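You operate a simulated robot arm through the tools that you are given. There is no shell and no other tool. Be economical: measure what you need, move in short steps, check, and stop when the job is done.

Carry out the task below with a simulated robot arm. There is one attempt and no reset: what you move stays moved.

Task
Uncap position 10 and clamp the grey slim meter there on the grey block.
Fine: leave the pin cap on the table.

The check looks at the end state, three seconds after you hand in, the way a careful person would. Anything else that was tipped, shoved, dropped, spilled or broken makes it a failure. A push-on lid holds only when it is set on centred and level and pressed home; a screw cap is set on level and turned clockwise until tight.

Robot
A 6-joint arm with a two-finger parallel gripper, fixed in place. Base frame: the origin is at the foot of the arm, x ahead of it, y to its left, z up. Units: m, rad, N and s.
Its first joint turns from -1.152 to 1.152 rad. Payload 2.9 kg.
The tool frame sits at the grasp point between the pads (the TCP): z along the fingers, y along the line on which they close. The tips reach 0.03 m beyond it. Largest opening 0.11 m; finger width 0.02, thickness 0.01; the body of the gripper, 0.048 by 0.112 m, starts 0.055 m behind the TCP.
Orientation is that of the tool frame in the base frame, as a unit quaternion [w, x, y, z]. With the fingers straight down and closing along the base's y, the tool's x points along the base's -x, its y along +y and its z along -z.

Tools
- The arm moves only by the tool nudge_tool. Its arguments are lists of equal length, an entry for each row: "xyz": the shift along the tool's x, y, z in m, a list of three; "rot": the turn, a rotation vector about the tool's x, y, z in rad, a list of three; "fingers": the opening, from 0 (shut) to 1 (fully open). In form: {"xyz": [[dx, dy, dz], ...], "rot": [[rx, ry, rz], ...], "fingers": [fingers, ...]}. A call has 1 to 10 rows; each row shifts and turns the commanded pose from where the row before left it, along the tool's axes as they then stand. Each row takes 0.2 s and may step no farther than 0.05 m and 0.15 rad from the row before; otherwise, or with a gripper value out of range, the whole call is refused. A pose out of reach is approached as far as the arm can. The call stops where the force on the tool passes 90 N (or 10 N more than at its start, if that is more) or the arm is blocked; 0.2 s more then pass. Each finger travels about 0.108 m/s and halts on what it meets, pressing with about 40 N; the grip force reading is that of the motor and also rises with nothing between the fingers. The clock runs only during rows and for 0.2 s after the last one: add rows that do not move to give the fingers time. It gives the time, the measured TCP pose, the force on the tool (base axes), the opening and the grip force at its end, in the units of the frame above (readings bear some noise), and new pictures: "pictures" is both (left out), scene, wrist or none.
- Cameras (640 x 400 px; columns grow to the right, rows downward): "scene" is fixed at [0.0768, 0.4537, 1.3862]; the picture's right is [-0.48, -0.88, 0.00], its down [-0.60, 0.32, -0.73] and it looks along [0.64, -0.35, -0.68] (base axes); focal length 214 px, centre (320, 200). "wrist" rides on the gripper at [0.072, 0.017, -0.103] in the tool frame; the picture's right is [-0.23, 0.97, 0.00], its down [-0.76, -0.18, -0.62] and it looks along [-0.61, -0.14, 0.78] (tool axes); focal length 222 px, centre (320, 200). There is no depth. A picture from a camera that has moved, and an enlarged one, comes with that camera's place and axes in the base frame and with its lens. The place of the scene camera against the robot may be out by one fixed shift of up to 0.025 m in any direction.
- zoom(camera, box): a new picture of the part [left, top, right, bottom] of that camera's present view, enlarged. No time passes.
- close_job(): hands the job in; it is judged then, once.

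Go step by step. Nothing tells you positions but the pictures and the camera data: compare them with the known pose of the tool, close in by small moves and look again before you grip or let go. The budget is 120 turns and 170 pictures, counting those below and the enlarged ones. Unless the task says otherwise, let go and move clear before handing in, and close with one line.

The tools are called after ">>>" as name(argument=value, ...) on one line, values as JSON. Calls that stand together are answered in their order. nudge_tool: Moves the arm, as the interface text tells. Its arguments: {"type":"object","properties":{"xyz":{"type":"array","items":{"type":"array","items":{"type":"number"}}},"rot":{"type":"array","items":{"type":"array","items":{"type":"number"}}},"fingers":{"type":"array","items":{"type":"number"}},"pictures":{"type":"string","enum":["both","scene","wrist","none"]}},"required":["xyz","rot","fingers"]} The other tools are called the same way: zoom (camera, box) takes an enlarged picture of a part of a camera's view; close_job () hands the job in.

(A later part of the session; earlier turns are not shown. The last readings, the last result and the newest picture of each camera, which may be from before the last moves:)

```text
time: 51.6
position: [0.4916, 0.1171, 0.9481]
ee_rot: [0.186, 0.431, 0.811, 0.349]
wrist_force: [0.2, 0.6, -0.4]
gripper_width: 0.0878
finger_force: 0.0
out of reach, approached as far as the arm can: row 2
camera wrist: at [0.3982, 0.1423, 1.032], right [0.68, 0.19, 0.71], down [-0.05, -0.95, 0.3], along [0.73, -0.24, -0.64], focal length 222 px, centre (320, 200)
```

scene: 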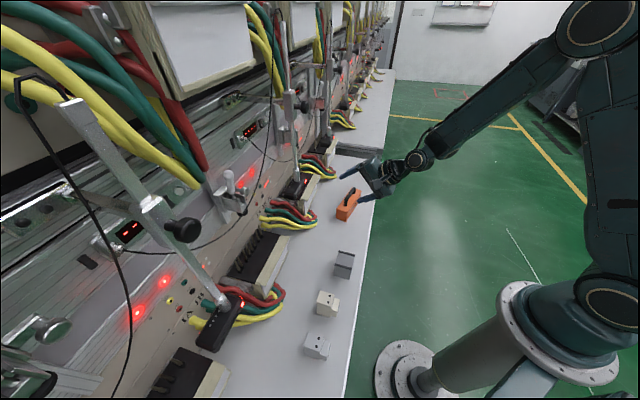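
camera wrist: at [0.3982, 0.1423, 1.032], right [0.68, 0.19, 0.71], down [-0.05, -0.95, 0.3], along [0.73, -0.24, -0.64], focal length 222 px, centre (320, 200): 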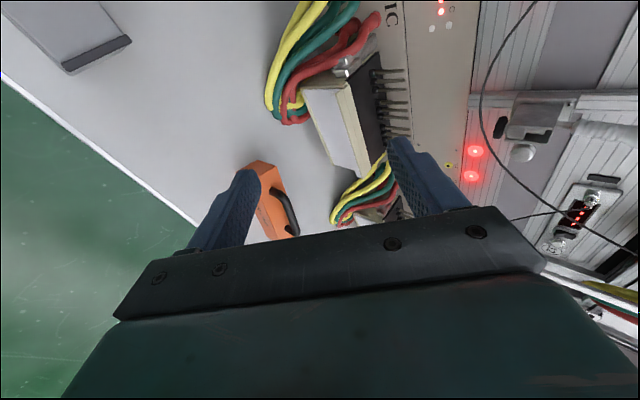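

Important finding: the black heads on rods hang in mid-air, the nearest around (0.52, 0.26, 1.0). That is what the cap touched; it has not moved. Now I look at the pins at position 10, keeping clear of those heads.

>>> nudge_tool(xyz=[[0, 0, 0], [0, 0, 0], [0.037, 0.015, 0.002], [0.037, 0.015, 0.002], [0.037, 0.015, 0.002], [0.037, 0.015, 0.002], [0.037, 0.015, 0.002], [0, 0, 0]], rot=[[0, 0.07, -0.065], [0, 0.07, -0.065], [0, 0, 0], [0, 0, 0], [0, 0, 0], [0, 0, 0], [0, 0, 0], [0, 0, 0]], fingers=[0.8, 0.8, 0.8, 0.8, 0.8, 0.8, 0.8, 0.8])

>>> zoom(camera="wrist", box=[160, 0, 480, 200])

```text
time: 53.4
position: [0.4028, 0.2875, 0.9969]
ee_rot: [0.151, 0.353, 0.848, 0.366]
wrist_force: [0.7, 0.1, -0.6]
gripper_width: 0.088
finger_force: 0.0
camera wrist: at [0.3065, 0.2939, 1.0805], right [0.63, 0.31, 0.71], down [0.13, -0.95, 0.3], along [0.76, -0.1, -0.64], focal length 222 px, centre (320, 200)
```

scene: 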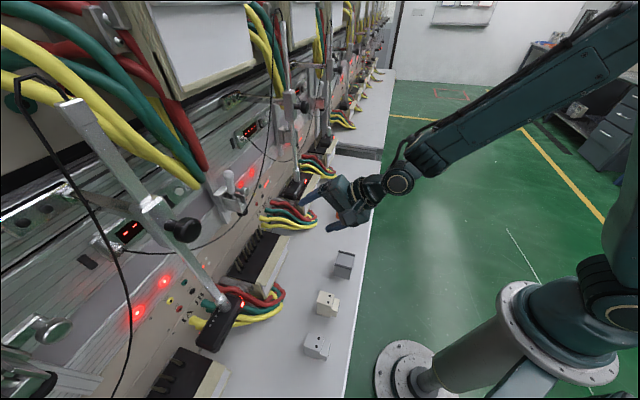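
wrist: 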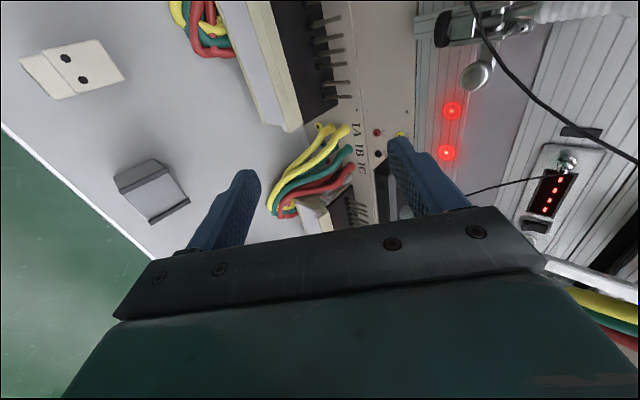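

```text
2.00 times, centred on (320, 100) of wrist
camera zoom: at [0.3065, 0.2939, 1.0805], right [0.63, 0.31, 0.71], down [0.13, -0.95, 0.3], along [0.76, -0.1, -0.64], focal length 444 px, centre (320, 400)
```

zoom: 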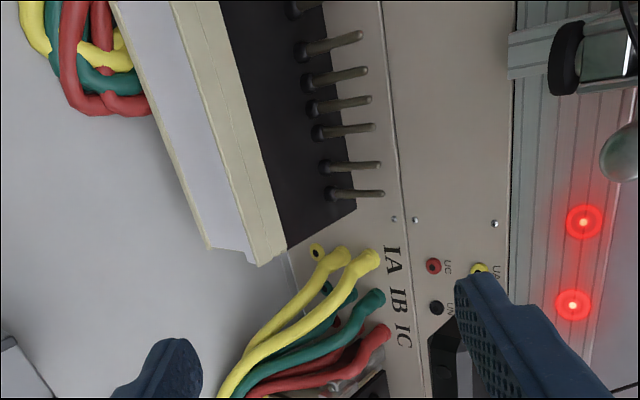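

I can see the row of vertical pins at the back of the black plate. I shift along to see the whole plate, block and meters from nearly above.

>>> nudge_tool(xyz=[[0.035, 0, 0], [0.035, 0, 0], [0, 0.02, 0], [0, 0, 0]], rot=[[0, 0, 0], [0, 0, 0], [0, 0, 0], [0, 0, 0]], fingers=[0.8, 0.8, 0.8, 0.8], pictures="wrist")

>>> zoom(camera="wrist", box=[200, 0, 420, 160])

>>> zoom(camera="wrist", box=[0, 0, 320, 200])

```text
time: 54.4
position: [0.3628, 0.3456, 1.0095]
ee_rot: [0.151, 0.353, 0.847, 0.367]
wrist_force: [-0.1, -0.2, 1.2]
gripper_width: 0.0881
finger_force: 0.0
camera wrist: at [0.2669, 0.3534, 1.0936], right [0.63, 0.31, 0.71], down [0.13, -0.95, 0.3], along [0.76, -0.1, -0.64], focal length 222 px, centre (320, 200)
```

wrist: 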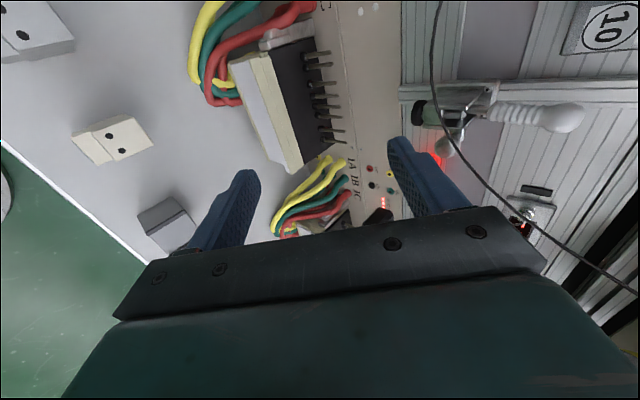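

```text
2.50 times, centred on (310, 80) of wrist
camera zoom: at [0.2669, 0.3534, 1.0936], right [0.63, 0.31, 0.71], down [0.13, -0.95, 0.3], along [0.76, -0.1, -0.64], focal length 555 px, centre (345, 500)
```

zoom: 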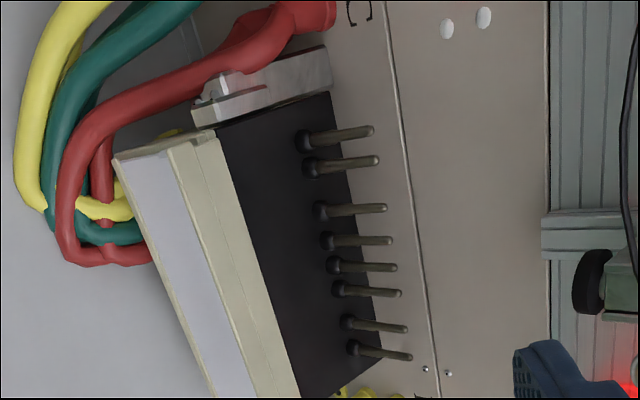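

```text
2.00 times, centred on (160, 100) of wrist
camera zoom: at [0.2669, 0.3534, 1.0936], right [0.63, 0.31, 0.71], down [0.13, -0.95, 0.3], along [0.76, -0.1, -0.64], focal length 444 px, centre (640, 400)
```

zoom: 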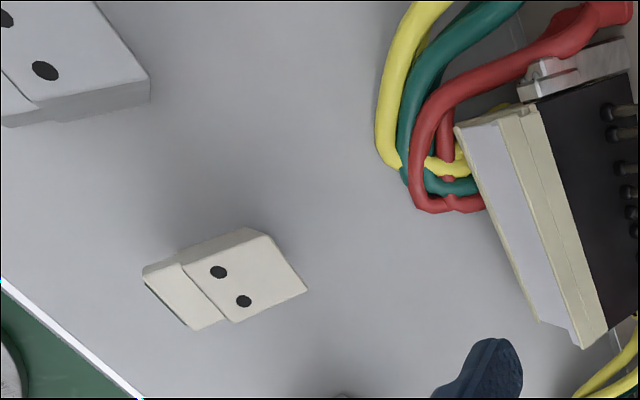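

The position has 8 vertical pins at d≈0.684, with the clamp foot right above the middle of the row. The block is about 6×5.5×6 cm, slightly taller than the pins. I'll roll the tool back and take a close look at the block.

>>> nudge_tool(xyz=[[-0.023, -0.037, -0.002], [-0.023, -0.037, -0.002], [-0.023, -0.037, -0.002], [-0.023, -0.037, -0.002], [-0.023, -0.037, -0.002], [0, 0, 0], [0, 0, 0], [0, 0, 0], [0, 0, 0], [0, 0, 0]], rot=[[0, 0, 0], [0, 0, 0], [0, 0, 0], [0, 0, 0], [0, 0, -0.15], [0, 0, -0.15], [0, 0, -0.15], [0, 0, -0.15], [0, 0, -0.15], [0, 0, -0.15]], fingers=[1, 1, 1, 1, 1, 1, 1, 1, 1, 1], pictures="none")

>>> nudge_tool(xyz=[[0, 0, 0], [0, 0, 0], [0, 0, 0], [0, 0, 0], [0, 0, 0], [0, 0, 0]], rot=[[0, 0, -0.15], [0, 0, -0.15], [0, 0, -0.15], [0, 0, -0.15], [0, 0, -0.07], [0, 0, 0]], fingers=[1, 1, 1, 1, 1, 1])

```text
time: 56.6
position: [0.351, 0.1718, 0.8815]
ee_rot: [0.296, -0.052, 0.917, 0.263]
wrist_force: [-0.1, -0.8, 0.0]
gripper_width: 0.1101
finger_force: 0.1
```

```text
time: 58.0
position: [0.3517, 0.173, 0.881]
ee_rot: [0.366, -0.351, 0.848, 0.153]
wrist_force: [0.2, 0.0, -0.6]
gripper_width: 0.11
finger_force: 0.1
camera wrist: at [0.2501, 0.0965, 0.8999], right [-0.58, 0.8, 0.17], down [0.18, -0.08, 0.98], along [0.8, 0.6, -0.1], focal length 222 px, centre (320, 200)
```

scene: 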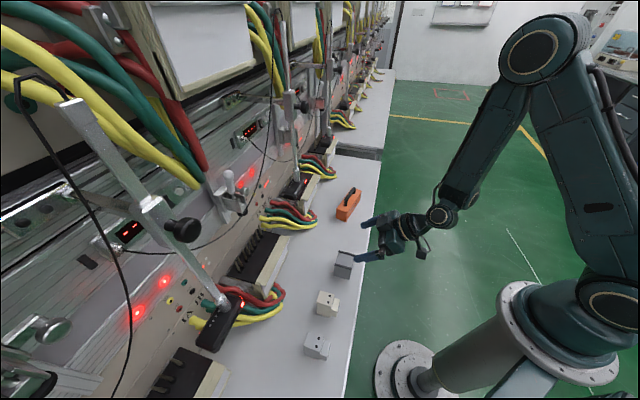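
wrist: 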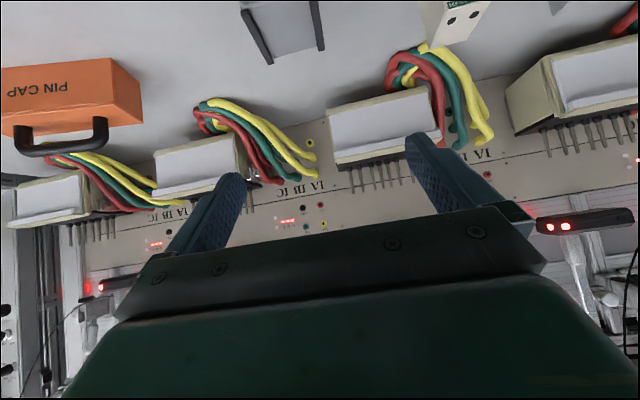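

The 46° tilt is reachable here. I'll look closely at the block, which is at the top of the picture.

>>> zoom(camera="wrist", box=[220, 0, 380, 100])

>>> zoom(camera="scene", box=[295, 240, 375, 370])

```text
4.00 times, centred on (300, 50) of wrist
camera zoom: at [0.2501, 0.0965, 0.8999], right [-0.58, 0.8, 0.17], down [0.18, -0.08, 0.98], along [0.8, 0.6, -0.1], focal length 888 px, centre (400, 800)
```

zoom: 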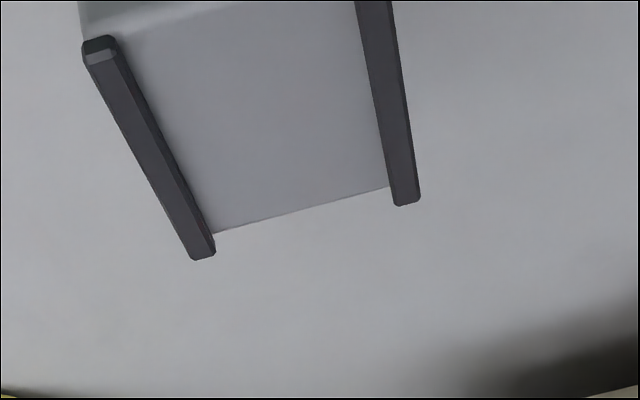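

```text
3.08 times, centred on (335, 305) of scene
camera zoom: at [0.0768, 0.4537, 1.3862], right [-0.48, -0.88, 0.0], down [-0.6, 0.32, -0.73], along [0.64, -0.35, -0.68], focal length 660 px, centre (274, -123)
```

zoom: 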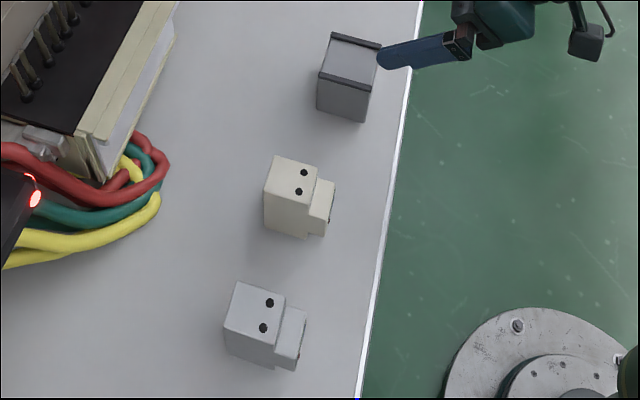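

The block is a riser with a channel between two raised rails. Before deciding how the meter sits, I want a close look at the grey meter, so I point the tool down and go above it.

>>> nudge_tool(xyz=[[0, 0, -0.02], [0, 0, -0.01], [0, 0, 0], [0, 0, 0], [0, 0, 0], [-0.01, 0.045, -0.01], [-0.01, 0.045, 0], [-0.01, 0.045, 0], [0, 0.045, 0], [0, 0.045, 0]], rot=[[0, 0.15, 0], [0, 0.15, 0], [0, 0.15, 0], [0, 0.15, 0], [0, 0.15, 0], [0, 0.05, 0], [0, 0, 0], [0, 0, 0], [0, 0, 0], [0, 0, 0]], fingers=[1, 1, 1, 1, 1, 1, 1, 1, 1, 1], pictures="wrist")

>>> zoom(camera="wrist", box=[220, 0, 440, 140])

```text
time: 60.2
position: [0.1976, 0.3378, 0.9132]
ee_rot: [0.006, -0.381, 0.925, 0.005]
wrist_force: [0.1, -0.3, 0.5]
gripper_width: 0.1103
finger_force: 0.1
camera wrist: at [0.1326, 0.2988, 1.0173], right [-0.53, 0.85, 0.01], down [0.66, 0.4, 0.63], along [0.54, 0.34, -0.77], focal length 222 px, centre (320, 200)
```

wrist: 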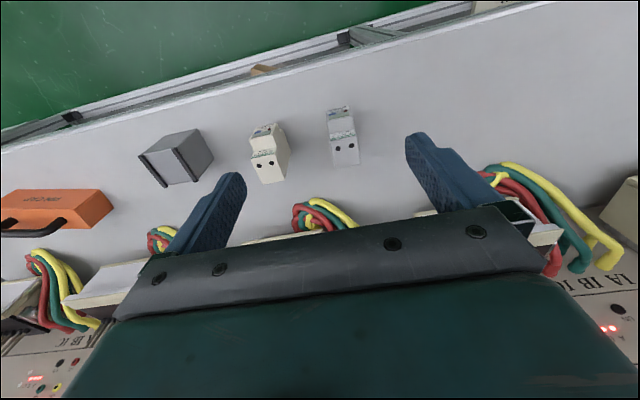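

```text
2.86 times, centred on (330, 70) of wrist
camera zoom: at [0.1326, 0.2988, 1.0173], right [-0.53, 0.85, 0.01], down [0.66, 0.4, 0.63], along [0.54, 0.34, -0.77], focal length 635 px, centre (291, 571)
```

zoom: 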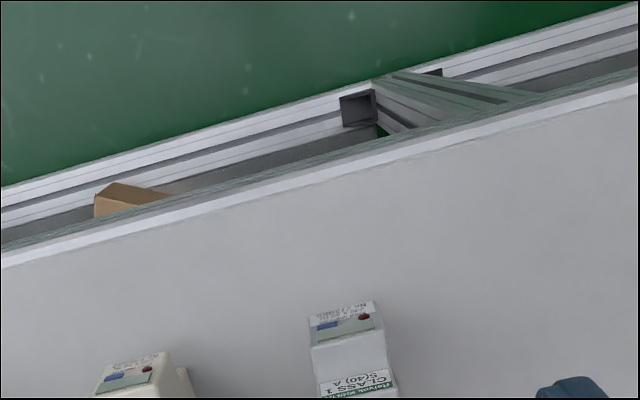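

>>> zoom(camera="wrist", box=[300, 90, 380, 180])

>>> zoom(camera="scene", box=[290, 315, 350, 370])

```text
4.44 times, centred on (340, 135) of wrist
camera zoom: at [0.1326, 0.2988, 1.0173], right [-0.53, 0.85, 0.01], down [0.66, 0.4, 0.63], along [0.54, 0.34, -0.77], focal length 987 px, centre (231, 489)
```

zoom: 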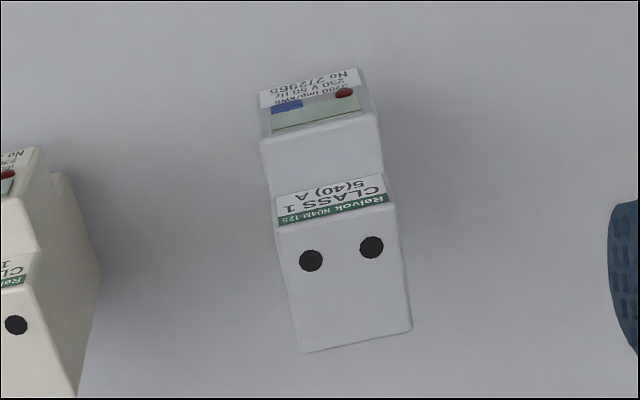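

```text
7.27 times, centred on (320, 342) of scene
camera zoom: at [0.0768, 0.4537, 1.3862], right [-0.48, -0.88, 0.0], down [-0.6, 0.32, -0.73], along [0.64, -0.35, -0.68], focal length 1560 px, centre (320, -836)
```

zoom: 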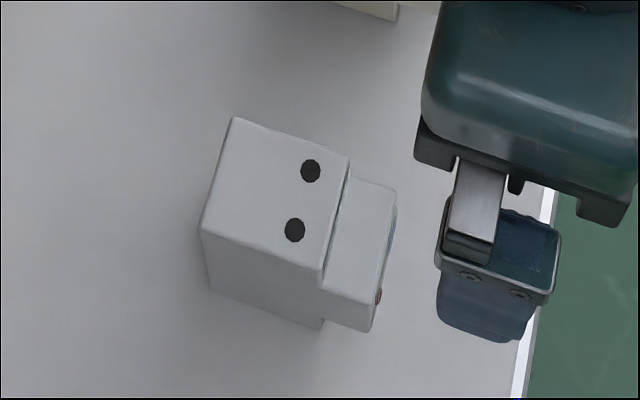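

The meter stands upright, label and display facing the operator, with terminal holes on top. So it should go upright onto the riser block between the rails. First I pick up the block from the front at 46° tilt.

>>> nudge_tool(xyz=[[0.009, -0.04, 0], [0.009, -0.04, 0], [0.009, -0.04, 0], [0.009, -0.04, 0], [0.009, -0.04, 0], [0.009, -0.039, 0], [0, 0, 0], [0, 0, 0]], rot=[[0, 0, 0], [0, 0, 0], [0, -0.13, 0], [0, -0.13, 0], [0, -0.13, 0], [0, -0.14, 0], [0, -0.14, 0], [0, -0.13, 0]], fingers=[1, 1, 1, 1, 1, 1, 1, 1], pictures="wrist")

```text
time: 62.0
position: [0.3579, 0.1344, 0.9045]
ee_rot: [0.366, -0.349, 0.849, 0.152]
wrist_force: [1.1, 1.0, -0.3]
gripper_width: 0.1102
finger_force: 0.1
out of reach, approached as far as the arm can: row 7, 8
camera wrist: at [0.2585, 0.0588, 0.9226], right [-0.58, 0.8, 0.17], down [0.18, -0.08, 0.98], along [0.8, 0.6, -0.09], focal length 222 px, centre (320, 200)
```

wrist: 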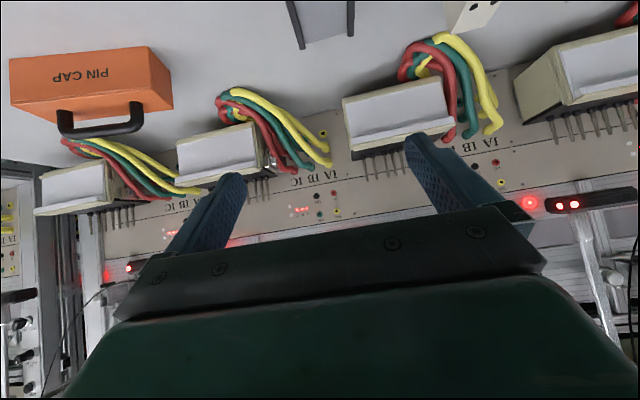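

The arm can't hold a tilt this close in at table height. So I'll pick the block up vertically, set it down further out where a tilted grasp is possible, and regrasp it there. Now I go vertical above the block.

>>> nudge_tool(xyz=[[0, 0, 0], [0, 0, 0], [0, 0, 0], [0, 0, 0], [-0.035, 0.01, 0], [-0.036, 0.01, 0], [0, 0, 0.04], [0, 0, 0.045], [0, 0, 0]], rot=[[0, 0.14, 0], [0, 0.14, 0], [0, 0.14, 0], [0, 0.14, 0], [0, 0.14, 0], [0, 0.1, 0], [0, 0, 0], [0, 0, 0], [0, 0, 0]], fingers=[1, 1, 1, 1, 1, 1, 1, 1, 1], pictures="wrist")

```text
time: 64.0
position: [0.3908, 0.2013, 0.8321]
ee_rot: [0.007, -0.382, 0.924, 0.004]
wrist_force: [0.7, -0.1, -0.2]
gripper_width: 0.1099
finger_force: 0.1
camera wrist: at [0.327, 0.1616, 0.9354], right [-0.53, 0.85, 0.01], down [0.66, 0.4, 0.63], along [0.54, 0.34, -0.77], focal length 222 px, centre (320, 200)
```

wrist: 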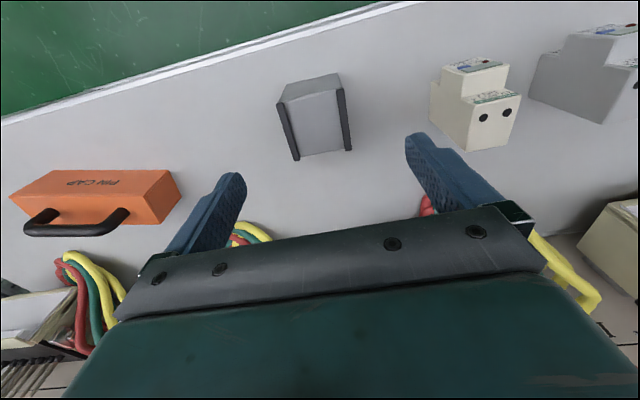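

The block is centred under the gripper to within a few millimetres. I descend.

>>> nudge_tool(xyz=[[-0.002, -0.001, 0.035], [0, 0, 0.035], [0, 0, 0.025], [0, 0, 0]], rot=[[0, 0, 0], [0, 0, 0], [0, 0, 0], [0, 0, 0]], fingers=[1, 1, 1, 1], pictures="none")

>>> zoom(camera="wrist", box=[200, 60, 440, 220])

>>> zoom(camera="scene", box=[310, 225, 390, 285])

```text
time: 65.0
position: [0.3969, 0.2034, 0.7365]
ee_rot: [0.006, -0.382, 0.924, 0.004]
wrist_force: [1.1, 0.6, -0.3]
gripper_width: 0.1099
finger_force: 0.1
```

```text
2.50 times, centred on (320, 140) of wrist
camera zoom: at [0.332, 0.1636, 0.8401], right [-0.53, 0.85, 0.01], down [0.66, 0.4, 0.63], along [0.54, 0.34, -0.77], focal length 555 px, centre (320, 350)
```

zoom: 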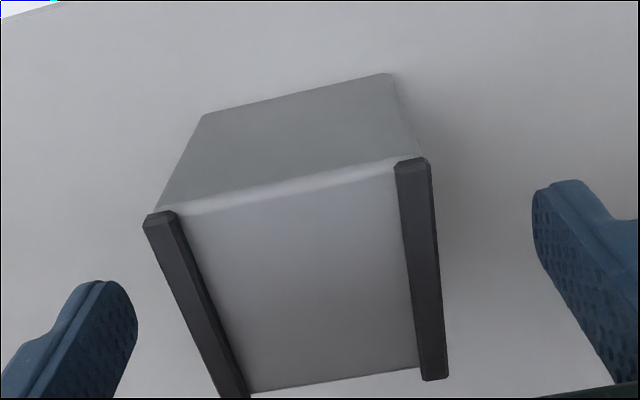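

```text
6.67 times, centred on (350, 255) of scene
camera zoom: at [0.0768, 0.4537, 1.3862], right [-0.48, -0.88, 0.0], down [-0.6, 0.32, -0.73], along [0.64, -0.35, -0.68], focal length 1430 px, centre (120, -167)
```

zoom: 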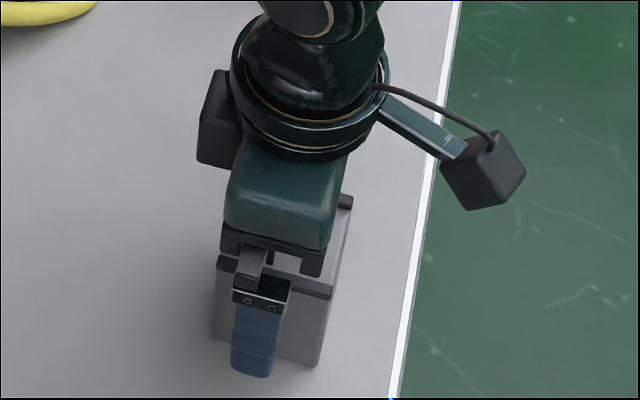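

The alignment looks right. I lower 2 cm more and close.

>>> nudge_tool(xyz=[[0, 0, 0.01], [0, 0, 0.01], [0, 0, 0], [0, 0, 0], [0, 0, 0], [0, 0, 0]], rot=[[0, 0, 0], [0, 0, 0], [0, 0, 0], [0, 0, 0], [0, 0, 0], [0, 0, 0]], fingers=[1, 1, 0.75, 0.5, 0.5, 0.5], pictures="none")

>>> zoom(camera="wrist", box=[200, 60, 440, 220])

```text
time: 66.4
position: [0.3964, 0.2028, 0.719]
ee_rot: [0.006, -0.382, 0.924, 0.005]
wrist_force: [1.0, -0.1, -0.5]
gripper_width: 0.0596
finger_force: 39.9
```

```text
2.50 times, centred on (320, 140) of wrist
camera zoom: at [0.3326, 0.1631, 0.821], right [-0.53, 0.85, 0.01], down [0.66, 0.4, 0.63], along [0.54, 0.34, -0.77], focal length 555 px, centre (320, 350)
```

zoom: 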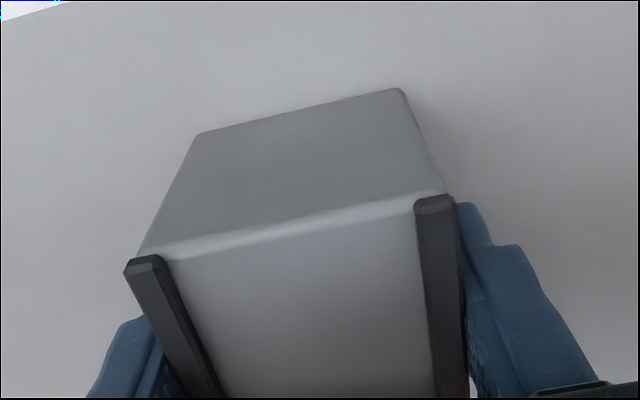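

The block is gripped (0.060 m wide). I lift it and carry it, still vertical, to the regrasp spot near (0.516, 0.134).

>>> nudge_tool(xyz=[[0, 0, -0.03], [0, 0, -0.03], [-0.012, -0.044, 0], [-0.012, -0.045, 0], [-0.0125, -0.045, 0], [0, 0, 0]], rot=[[0, 0, 0], [0, 0, 0], [0, 0, 0], [0, 0, 0], [0, 0, 0], [0, 0, 0]], fingers=[0.45, 0.45, 0.45, 0.45, 0.45, 0.45], pictures="scene")

>>> zoom(camera="scene", box=[290, 180, 390, 260])

```text
time: 67.8
position: [0.5177, 0.1316, 0.778]
ee_rot: [0.006, -0.382, 0.924, 0.005]
wrist_force: [-0.1, 0.2, -1.2]
gripper_width: 0.0596
finger_force: 40.5
```

scene: 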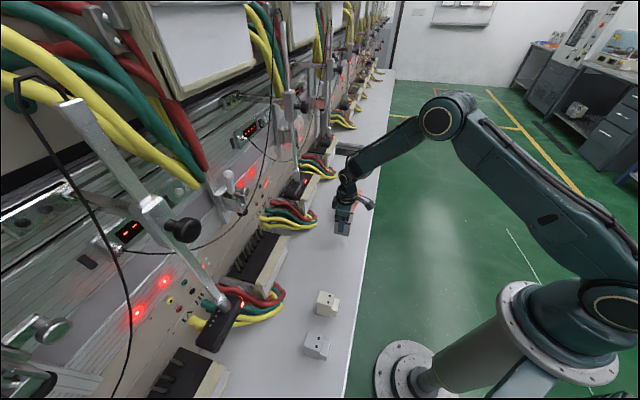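

```text
5.00 times, centred on (340, 220) of scene
camera zoom: at [0.0768, 0.4537, 1.3862], right [-0.48, -0.88, 0.0], down [-0.6, 0.32, -0.73], along [0.64, -0.35, -0.68], focal length 1072 px, centre (220, 100)
```

zoom: 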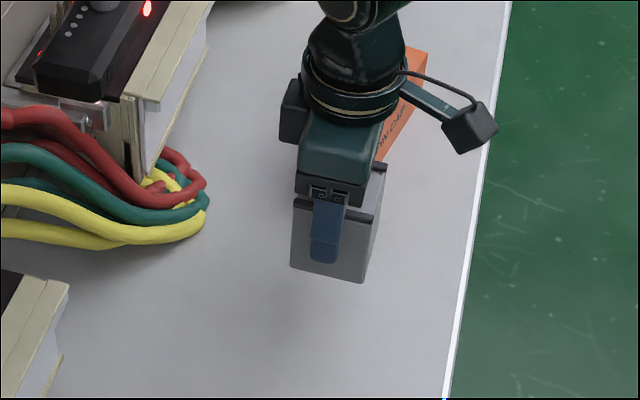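

I lower the block onto the table here and release it.

>>> nudge_tool(xyz=[[0, 0, 0.03], [0, 0, 0.02], [0, 0, 0.006], [0, 0, 0.003], [0, 0, 0]], rot=[[0, 0, 0], [0, 0, 0], [0, 0, 0], [0, 0, 0], [0, 0, 0]], fingers=[0.45, 0.45, 0.45, 0.45, 0.45], pictures="none")

>>> nudge_tool(xyz=[[0, 0, 0], [0, 0, 0], [0, 0, 0], [0, 0, -0.04], [0, 0, -0.04], [0, 0, -0.04]], rot=[[0, 0, 0], [0, 0, 0], [0, 0, 0], [0, 0, 0], [0, 0, 0], [0, 0, 0]], fingers=[0.7, 0.95, 0.95, 0.95, 0.95, 0.95], pictures="none")

>>> zoom(camera="wrist", box=[160, 20, 480, 220])

```text
time: 69.0
position: [0.5183, 0.1312, 0.7189]
ee_rot: [0.007, -0.381, 0.925, 0.005]
wrist_force: [0.1, -0.4, -2.9]
gripper_width: 0.0598
finger_force: 39.8
```

```text
time: 70.4
position: [0.5174, 0.1289, 0.8393]
ee_rot: [0.006, -0.382, 0.924, 0.006]
wrist_force: [0.0, 0.3, 0.3]
gripper_width: 0.1045
finger_force: 0.0
```

```text
2.00 times, centred on (320, 120) of wrist
camera zoom: at [0.4537, 0.09, 0.942], right [-0.53, 0.85, 0.01], down [0.66, 0.4, 0.63], along [0.54, 0.34, -0.77], focal length 444 px, centre (320, 360)
```

zoom: 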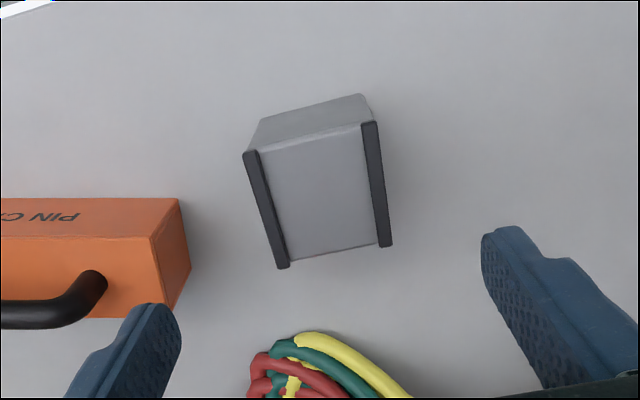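

The block now stands at about (0.518, 0.130), with its top at z≈0.733. I back off towards the operator and tilt 0.65 rad for the front regrasp.

>>> nudge_tool(xyz=[[0.033, 0, 0], [0.033, 0, 0], [0, 0, 0], [0, 0, 0], [0, 0, 0], [0, 0, 0], [0, 0, 0], [0, 0, 0]], rot=[[0, 0, 0], [0, 0, 0], [0, -0.13, 0], [0, -0.13, 0], [0, -0.13, 0], [0, -0.13, 0], [0, -0.13, 0], [0, 0, 0]], fingers=[1, 1, 1, 1, 1, 1, 1, 1], pictures="none")

```text
time: 72.2
position: [0.4716, 0.0844, 0.8403]
ee_rot: [0.302, -0.36, 0.874, 0.127]
wrist_force: [0.2, -0.4, 0.6]
gripper_width: 0.11
finger_force: 0.0
```

>>> nudge_tool(xyz=[[0.02, 0, 0.025], [0.02, 0, 0.025], [0, 0, 0.025], [0, 0, 0]], rot=[[0, 0, 0], [0, 0, 0], [0, 0, 0], [0, 0, 0]], fingers=[1, 1, 1, 1], pictures="none")

>>> zoom(camera="wrist", box=[160, 20, 480, 220])

>>> zoom(camera="scene", box=[300, 200, 380, 260])

```text
time: 73.2
position: [0.4798, 0.0951, 0.757]
ee_rot: [0.3, -0.361, 0.874, 0.126]
wrist_force: [-0.1, -0.1, 0.2]
gripper_width: 0.1098
finger_force: 0.1
```

```text
2.00 times, centred on (320, 120) of wrist
camera zoom: at [0.3834, 0.0226, 0.7942], right [-0.56, 0.82, 0.14], down [0.28, 0.02, 0.96], along [0.78, 0.58, -0.24], focal length 444 px, centre (320, 360)
```

zoom: 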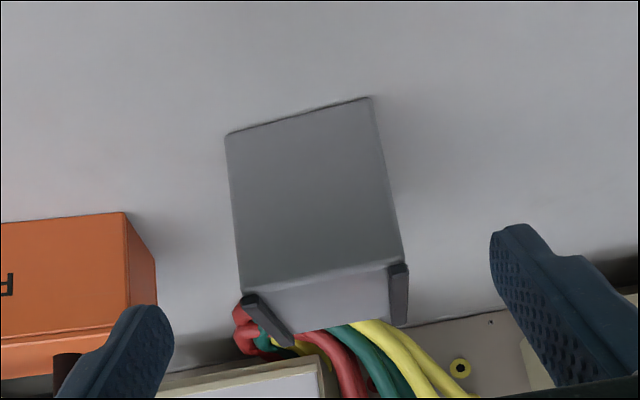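

```text
6.67 times, centred on (340, 230) of scene
camera zoom: at [0.0768, 0.4537, 1.3862], right [-0.48, -0.88, 0.0], down [-0.6, 0.32, -0.73], along [0.64, -0.35, -0.68], focal length 1430 px, centre (187, 0)
```

zoom: 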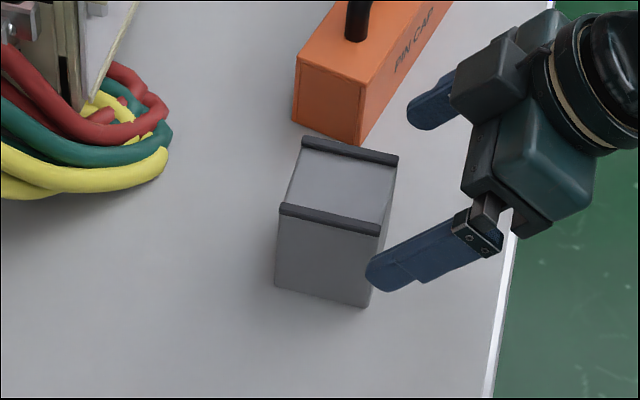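

The fingers straddle the block. I narrow the opening and slide forward into the grasp, then close.

>>> nudge_tool(xyz=[[0, 0, 0], [0, 0, 0.018], [0, 0, 0.017], [0, 0, 0.015], [0, 0, 0], [0, 0, 0], [0, 0, 0], [0, 0, 0]], rot=[[0, 0, 0], [0, 0, 0], [0, 0, 0], [0, 0, 0], [0, 0, 0], [0, 0, 0], [0, 0, 0], [0, 0, 0]], fingers=[0.75, 0.75, 0.75, 0.75, 0.75, 0.45, 0.45, 0.45], pictures="none")

>>> zoom(camera="wrist", box=[160, 20, 480, 220])

>>> zoom(camera="scene", box=[300, 200, 380, 260])

```text
time: 75.0
position: [0.5011, 0.1161, 0.7174]
ee_rot: [0.301, -0.36, 0.874, 0.125]
wrist_force: [0.6, -1.3, 0.8]
gripper_width: 0.0599
finger_force: 40.2
```

```text
2.00 times, centred on (320, 120) of wrist
camera zoom: at [0.4038, 0.0437, 0.7545], right [-0.56, 0.82, 0.14], down [0.28, 0.02, 0.96], along [0.78, 0.58, -0.24], focal length 444 px, centre (320, 360)
```

zoom: 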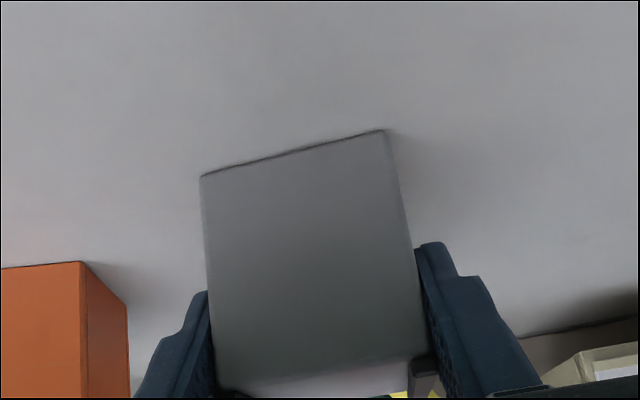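

```text
6.67 times, centred on (340, 230) of scene
camera zoom: at [0.0768, 0.4537, 1.3862], right [-0.48, -0.88, 0.0], down [-0.6, 0.32, -0.73], along [0.64, -0.35, -0.68], focal length 1430 px, centre (187, 0)
```

zoom: 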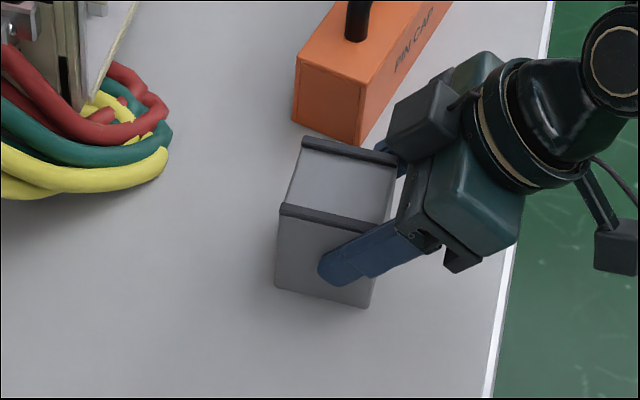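

The block is held by its sides at the right tilt for placing. Setting the cap down told me the plate is 0.141 m above the table, so the block should seat at TCP z≈0.858. I lift and carry it along in front of position 10.

>>> nudge_tool(xyz=[[-0.026, 0, -0.033], [-0.026, 0, -0.033], [-0.026, 0, -0.033], [-0.026, 0, -0.033], [-0.026, 0, -0.033], [0, 0.048, 0], [0, 0.048, 0], [0, 0.048, 0], [0, 0.048, 0], [0, 0.048, 0]], rot=[[0, 0, 0], [0, 0, 0], [0, 0, 0], [0, 0, 0], [0, 0, 0], [0, 0, 0], [0, 0, 0], [0, 0, 0], [0, 0, 0], [0, 0, 0]], fingers=[0.4, 0.4, 0.4, 0.4, 0.4, 0.4, 0.4, 0.4, 0.4, 0.4], pictures="wrist")

```text
time: 77.2
position: [0.3342, 0.2855, 0.9268]
ee_rot: [0.302, -0.359, 0.874, 0.125]
wrist_force: [0.0, -0.3, -1.9]
gripper_width: 0.0598
finger_force: 39.6
camera wrist: at [0.2363, 0.2124, 0.9632], right [-0.56, 0.82, 0.14], down [0.28, 0.02, 0.96], along [0.78, 0.58, -0.24], focal length 222 px, centre (320, 200)
```

wrist: 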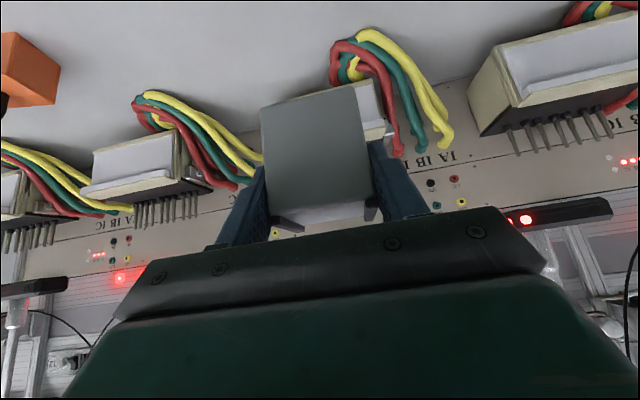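

>>> nudge_tool(xyz=[[-0.0315, 0.003, 0.0248], [-0.0315, 0, 0.0248], [-0.0315, 0, 0.0248], [-0.0315, 0, 0.0248], [0, 0, 0]], rot=[[0, 0, 0], [0, 0, 0], [0, 0, 0], [0, 0, 0], [0, 0, 0]], fingers=[0.4, 0.4, 0.4, 0.4, 0.4], pictures="wrist")

>>> zoom(camera="scene", box=[210, 190, 310, 270])

```text
time: 78.4
position: [0.4456, 0.4062, 0.926]
ee_rot: [0.302, -0.36, 0.874, 0.125]
wrist_force: [-0.4, 1.0, -2.1]
gripper_width: 0.0598
finger_force: 39.4
camera wrist: at [0.348, 0.3332, 0.963], right [-0.56, 0.82, 0.14], down [0.28, 0.02, 0.96], along [0.78, 0.58, -0.24], focal length 222 px, centre (320, 200)
```

wrist: 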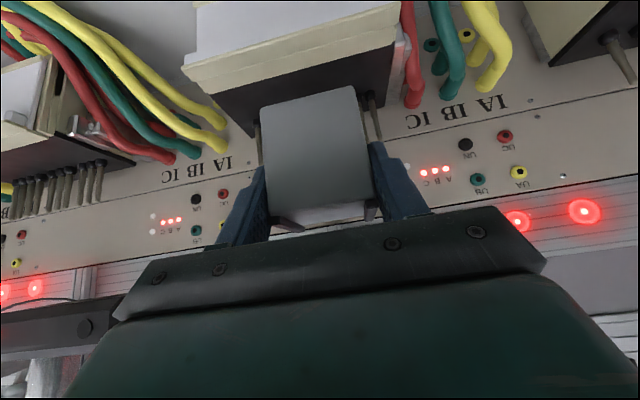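

```text
5.00 times, centred on (260, 230) of scene
camera zoom: at [0.0768, 0.4537, 1.3862], right [-0.48, -0.88, 0.0], down [-0.6, 0.32, -0.73], along [0.64, -0.35, -0.68], focal length 1072 px, centre (620, 50)
```

zoom: 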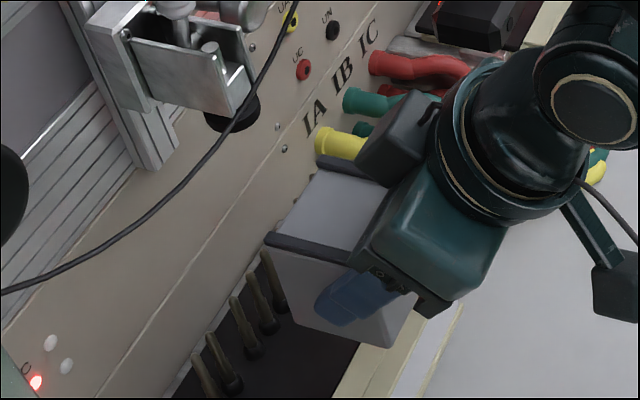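

The block is in front of the pins, well aligned along the row (s≈0.029). I advance over the centre pins, then lower gently to feel whether the block is hollow and fits over them.

>>> nudge_tool(xyz=[[-0.0155, -0.002, 0.0122], [-0.0155, 0, 0.0122], [-0.0155, 0, 0.0122], [0, 0, 0]], rot=[[0, 0, 0], [0, 0, 0], [0, 0, 0], [0, 0, 0]], fingers=[0.4, 0.4, 0.4, 0.4], pictures="none")

>>> zoom(camera="scene", box=[210, 190, 310, 270])

>>> zoom(camera="wrist", box=[160, 20, 480, 220])

```text
time: 79.4
position: [0.487, 0.4425, 0.924]
ee_rot: [0.301, -0.362, 0.873, 0.126]
wrist_force: [0.3, 0.2, -2.0]
gripper_width: 0.0597
finger_force: 40.5
```

```text
5.00 times, centred on (260, 230) of scene
camera zoom: at [0.0768, 0.4537, 1.3862], right [-0.48, -0.88, 0.0], down [-0.6, 0.32, -0.73], along [0.64, -0.35, -0.68], focal length 1072 px, centre (620, 50)
```

zoom: 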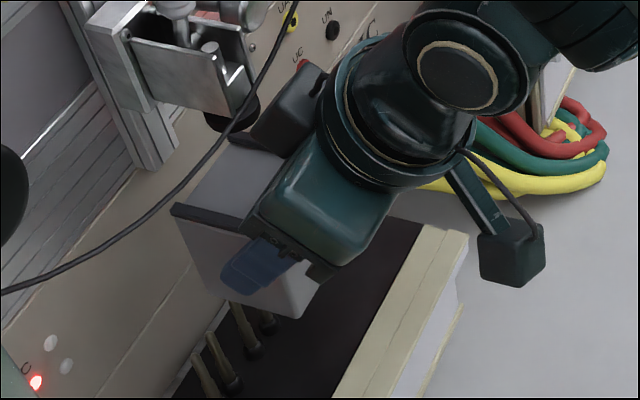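

```text
2.00 times, centred on (320, 120) of wrist
camera zoom: at [0.3901, 0.3702, 0.9616], right [-0.56, 0.82, 0.14], down [0.28, 0.02, 0.96], along [0.78, 0.58, -0.24], focal length 444 px, centre (320, 360)
```

zoom: 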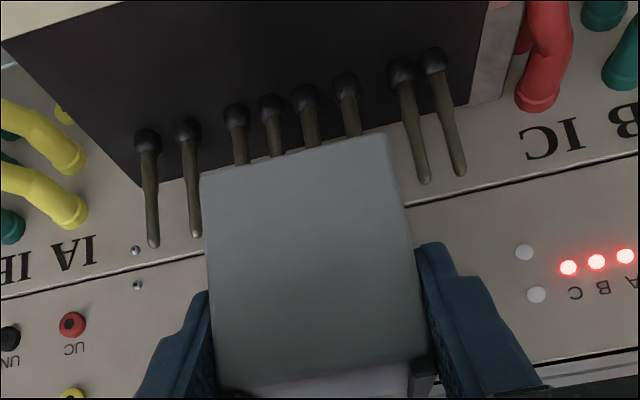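

Clear view: the pins stand in groups of 2-4-2, and the block is exactly over the middle four, whose tips are at z≈0.867. I lower 2 cm gently and read the force.

>>> nudge_tool(xyz=[[0.0031, 0, 0.0039], [0.0031, 0, 0.0039], [0.0025, 0, 0.0031], [0.0025, 0, 0.0031], [0, 0, 0]], rot=[[0, 0, 0], [0, 0, 0], [0, 0, 0], [0, 0, 0], [0, 0, 0]], fingers=[0.4, 0.4, 0.4, 0.4, 0.4], pictures="none")

>>> zoom(camera="wrist", box=[160, 20, 480, 220])

```text
time: 80.6
position: [0.487, 0.4433, 0.9089]
ee_rot: [0.301, -0.361, 0.874, 0.126]
wrist_force: [0.2, 0.5, -1.0]
gripper_width: 0.0598
finger_force: 40.2
```

```text
2.00 times, centred on (320, 120) of wrist
camera zoom: at [0.3901, 0.3708, 0.9449], right [-0.56, 0.82, 0.14], down [0.28, 0.02, 0.96], along [0.78, 0.58, -0.24], focal length 444 px, centre (320, 360)
```

zoom: 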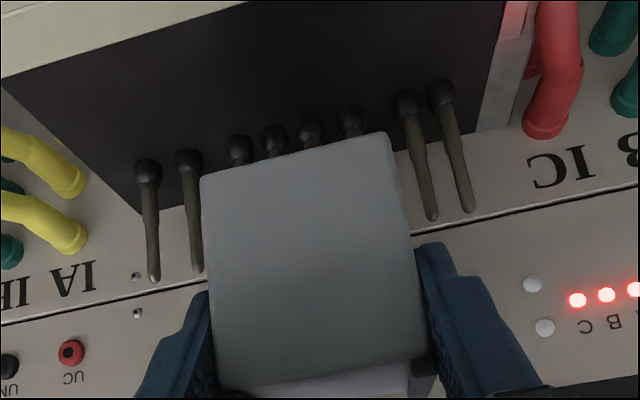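

No resistance yet. I continue down.

>>> nudge_tool(xyz=[[0.0025, 0, 0.0031], [0.0025, 0, 0.0031], [0.0025, 0, 0.0031], [0, 0, 0]], rot=[[0, 0, 0], [0, 0, 0], [0, 0, 0], [0, 0, 0]], fingers=[0.4, 0.4, 0.4, 0.4], pictures="none")

```text
time: 81.6
position: [0.4871, 0.4415, 0.8985]
ee_rot: [0.301, -0.361, 0.874, 0.126]
wrist_force: [-0.4, 0.3, -1.9]
gripper_width: 0.0598
finger_force: 39.8
```

The block passes over the pins, so it is hollow and made to go there. I continue down to the plate.

>>> nudge_tool(xyz=[[0.005, 0, 0.0063], [0.005, 0, 0.0063], [0.005, 0, 0.0063], [0.0037, 0, 0.0047], [0, 0, 0]], rot=[[0, 0, 0], [0, 0, 0], [0, 0, 0], [0, 0, 0], [0, 0, 0]], fingers=[0.4, 0.4, 0.4, 0.4, 0.4], pictures="none")

>>> zoom(camera="wrist", box=[160, 20, 480, 220])

```text
time: 82.8
position: [0.4863, 0.4428, 0.8651]
ee_rot: [0.301, -0.36, 0.874, 0.125]
wrist_force: [0.7, 0.6, -2.1]
gripper_width: 0.0597
finger_force: 39.9
```

```text
2.00 times, centred on (320, 120) of wrist
camera zoom: at [0.3892, 0.3699, 0.9027], right [-0.56, 0.82, 0.14], down [0.28, 0.02, 0.96], along [0.78, 0.58, -0.24], focal length 444 px, centre (320, 360)
```

zoom: 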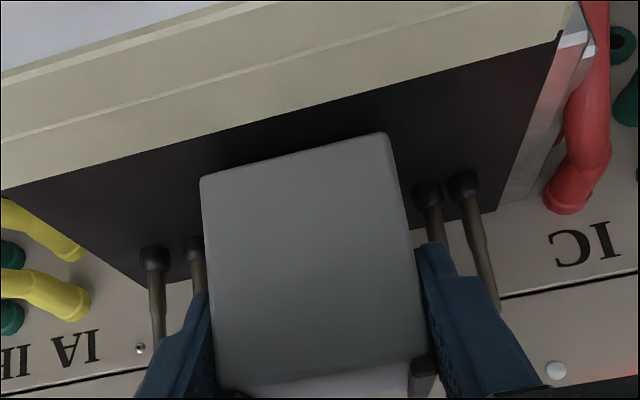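

Almost seated, and the fingertips are beside the outer pins, so I'll open only slightly on release. Last millimetres now.

>>> nudge_tool(xyz=[[0.0019, 0, 0.0024], [0.0015, 0, 0.002], [0.0012, 0, 0.0016], [0, 0, 0]], rot=[[0, 0, 0], [0, 0, 0], [0, 0, 0], [0, 0, 0]], fingers=[0.4, 0.4, 0.4, 0.4], pictures="none")

```text
time: 83.8
position: [0.4874, 0.4433, 0.8582]
ee_rot: [0.301, -0.36, 0.874, 0.125]
wrist_force: [-0.4, 0.1, -1.2]
gripper_width: 0.0596
finger_force: 39.8
```

>>> nudge_tool(xyz=[[0.0012, 0, 0.0016], [0.0012, 0, 0.0016], [0, 0, 0]], rot=[[0, 0, 0], [0, 0, 0], [0, 0, 0]], fingers=[0.4, 0.4, 0.4], pictures="none")

```text
time: 84.6
position: [0.4883, 0.4438, 0.8574]
ee_rot: [0.304, -0.361, 0.873, 0.127]
wrist_force: [-4.2, -3.7, 23.2]
gripper_width: 0.0597
finger_force: 40.4
```

The block is seated (contact at z≈0.857, as predicted). I relieve the press, open by a few millimetres and retreat along the tool axis.

>>> nudge_tool(xyz=[[-0.0015, 0, -0.002], [0, 0, 0], [0, 0, 0], [0, 0, -0.01], [0, 0, -0.015], [0, 0, -0.015], [0, 0, -0.02], [0, 0, 0]], rot=[[0, 0, 0], [0, 0, 0], [0, 0, 0], [0, 0, 0], [0, 0, 0], [0, 0, 0], [0, 0, 0], [0, 0, 0]], fingers=[0.5, 0.59, 0.59, 0.59, 0.59, 0.65, 0.8, 0.8], pictures="wrist")

>>> zoom(camera="scene", box=[200, 190, 320, 280])

```text
time: 86.4
position: [0.4611, 0.4188, 0.9024]
ee_rot: [0.301, -0.36, 0.874, 0.125]
wrist_force: [0.7, 0.1, 0.0]
gripper_width: 0.0877
finger_force: 0.1
camera wrist: at [0.3645, 0.3456, 0.9394], right [-0.56, 0.82, 0.14], down [0.28, 0.02, 0.96], along [0.78, 0.58, -0.24], focal length 222 px, centre (320, 200)
```

wrist: 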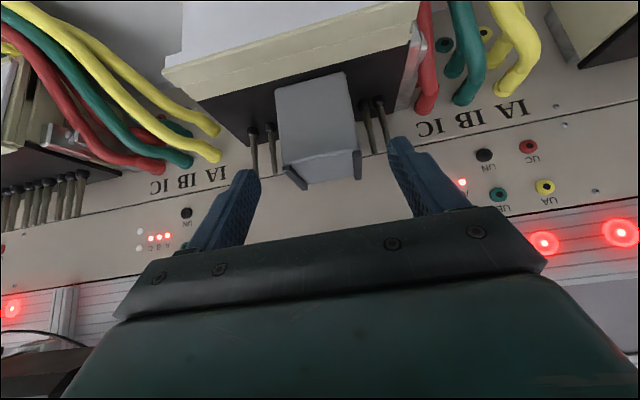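

```text
4.44 times, centred on (260, 235) of scene
camera zoom: at [0.0768, 0.4537, 1.3862], right [-0.48, -0.88, 0.0], down [-0.6, 0.32, -0.73], along [0.64, -0.35, -0.68], focal length 953 px, centre (587, 44)
```

zoom: 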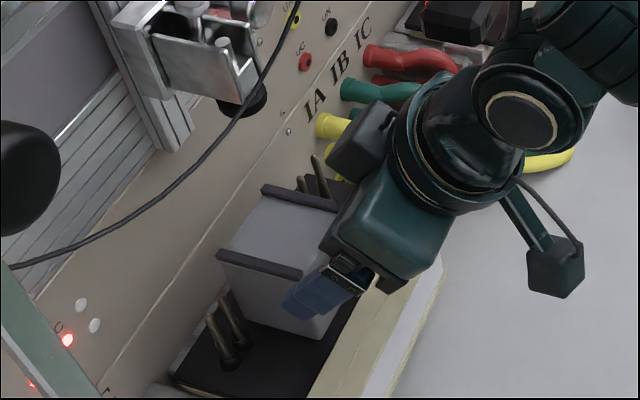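

The block is seated squarely over the centre pins. Next is the grey meter near (0.235, 0.385): I retreat, straighten the tool and go above it.

>>> nudge_tool(xyz=[[0.0355, 0, -0.028], [0.0355, 0, -0.028], [0.0355, 0, -0.028], [0.0355, 0, -0.028], [0, 0.027, 0], [0, 0.027, 0], [0, 0.027, 0], [0, 0.027, 0], [0, 0.027, 0], [0, 0, 0]], rot=[[0, 0, 0], [0, 0, 0], [0, 0, 0], [0, 0, 0], [0, 0.13, 0], [0, 0.13, 0], [0, 0.13, 0], [0, 0.13, 0], [0, 0.13, 0], [0, 0, 0]], fingers=[1, 1, 1, 1, 1, 1, 1, 1, 1, 1], pictures="wrist")

>>> zoom(camera="wrist", box=[200, 20, 440, 200])

```text
time: 88.6
position: [0.2359, 0.3862, 0.9076]
ee_rot: [0.006, -0.382, 0.924, 0.005]
wrist_force: [-0.4, 0.1, -0.4]
gripper_width: 0.11
finger_force: 0.1
camera wrist: at [0.1718, 0.3463, 1.0099], right [-0.53, 0.85, 0.01], down [0.66, 0.4, 0.63], along [0.54, 0.34, -0.77], focal length 222 px, centre (320, 200)
```

wrist: 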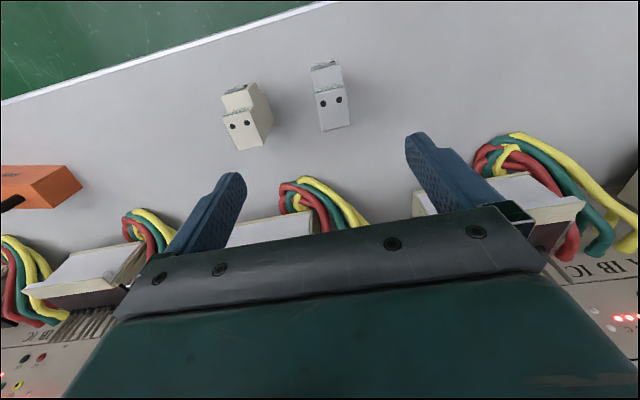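

```text
2.22 times, centred on (320, 110) of wrist
camera zoom: at [0.1718, 0.3463, 1.0099], right [-0.53, 0.85, 0.01], down [0.66, 0.4, 0.63], along [0.54, 0.34, -0.77], focal length 494 px, centre (320, 400)
```

zoom: 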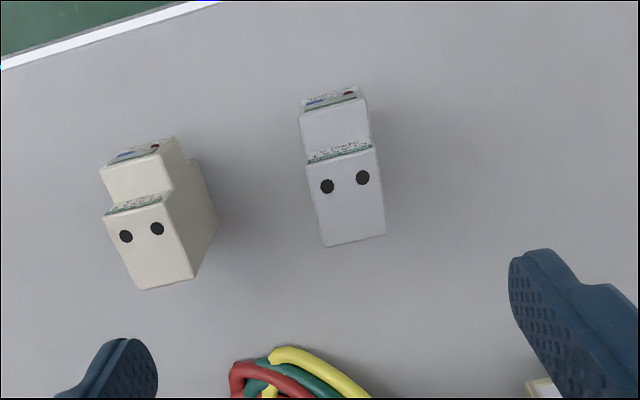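

Two wrist views put the meter's top at z≈0.75, with the centre of its tall part near (0.228, 0.400) and a width of about 35 mm. I centre over it and go down, checking on the way.

>>> nudge_tool(xyz=[[-0.007, 0.0145, 0], [0, 0, 0.04], [0, 0, 0.04], [0, 0, 0.04], [0, 0, 0]], rot=[[0, 0, 0], [0, 0, 0], [0, 0, 0], [0, 0, 0], [0, 0, 0]], fingers=[0.8, 0.8, 0.8, 0.8, 0.8], pictures="none")

>>> zoom(camera="wrist", box=[200, 60, 440, 220])

```text
time: 89.8
position: [0.2331, 0.4006, 0.7901]
ee_rot: [0.006, -0.382, 0.924, 0.005]
wrist_force: [0.2, -0.2, -0.2]
gripper_width: 0.0881
finger_force: 0.0
```

```text
2.50 times, centred on (320, 140) of wrist
camera zoom: at [0.1683, 0.3615, 0.8911], right [-0.53, 0.85, 0.01], down [0.66, 0.4, 0.63], along [0.54, 0.34, -0.77], focal length 555 px, centre (320, 350)
```

zoom: 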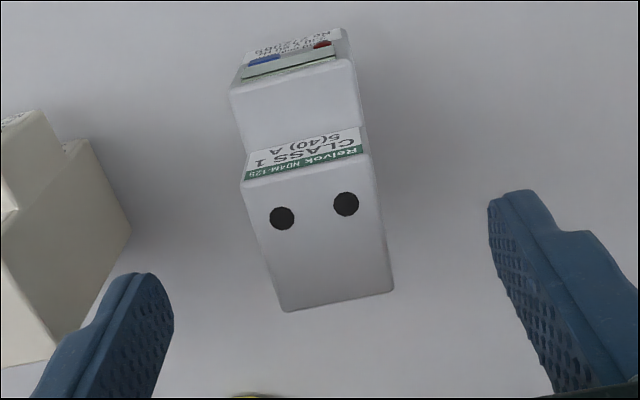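

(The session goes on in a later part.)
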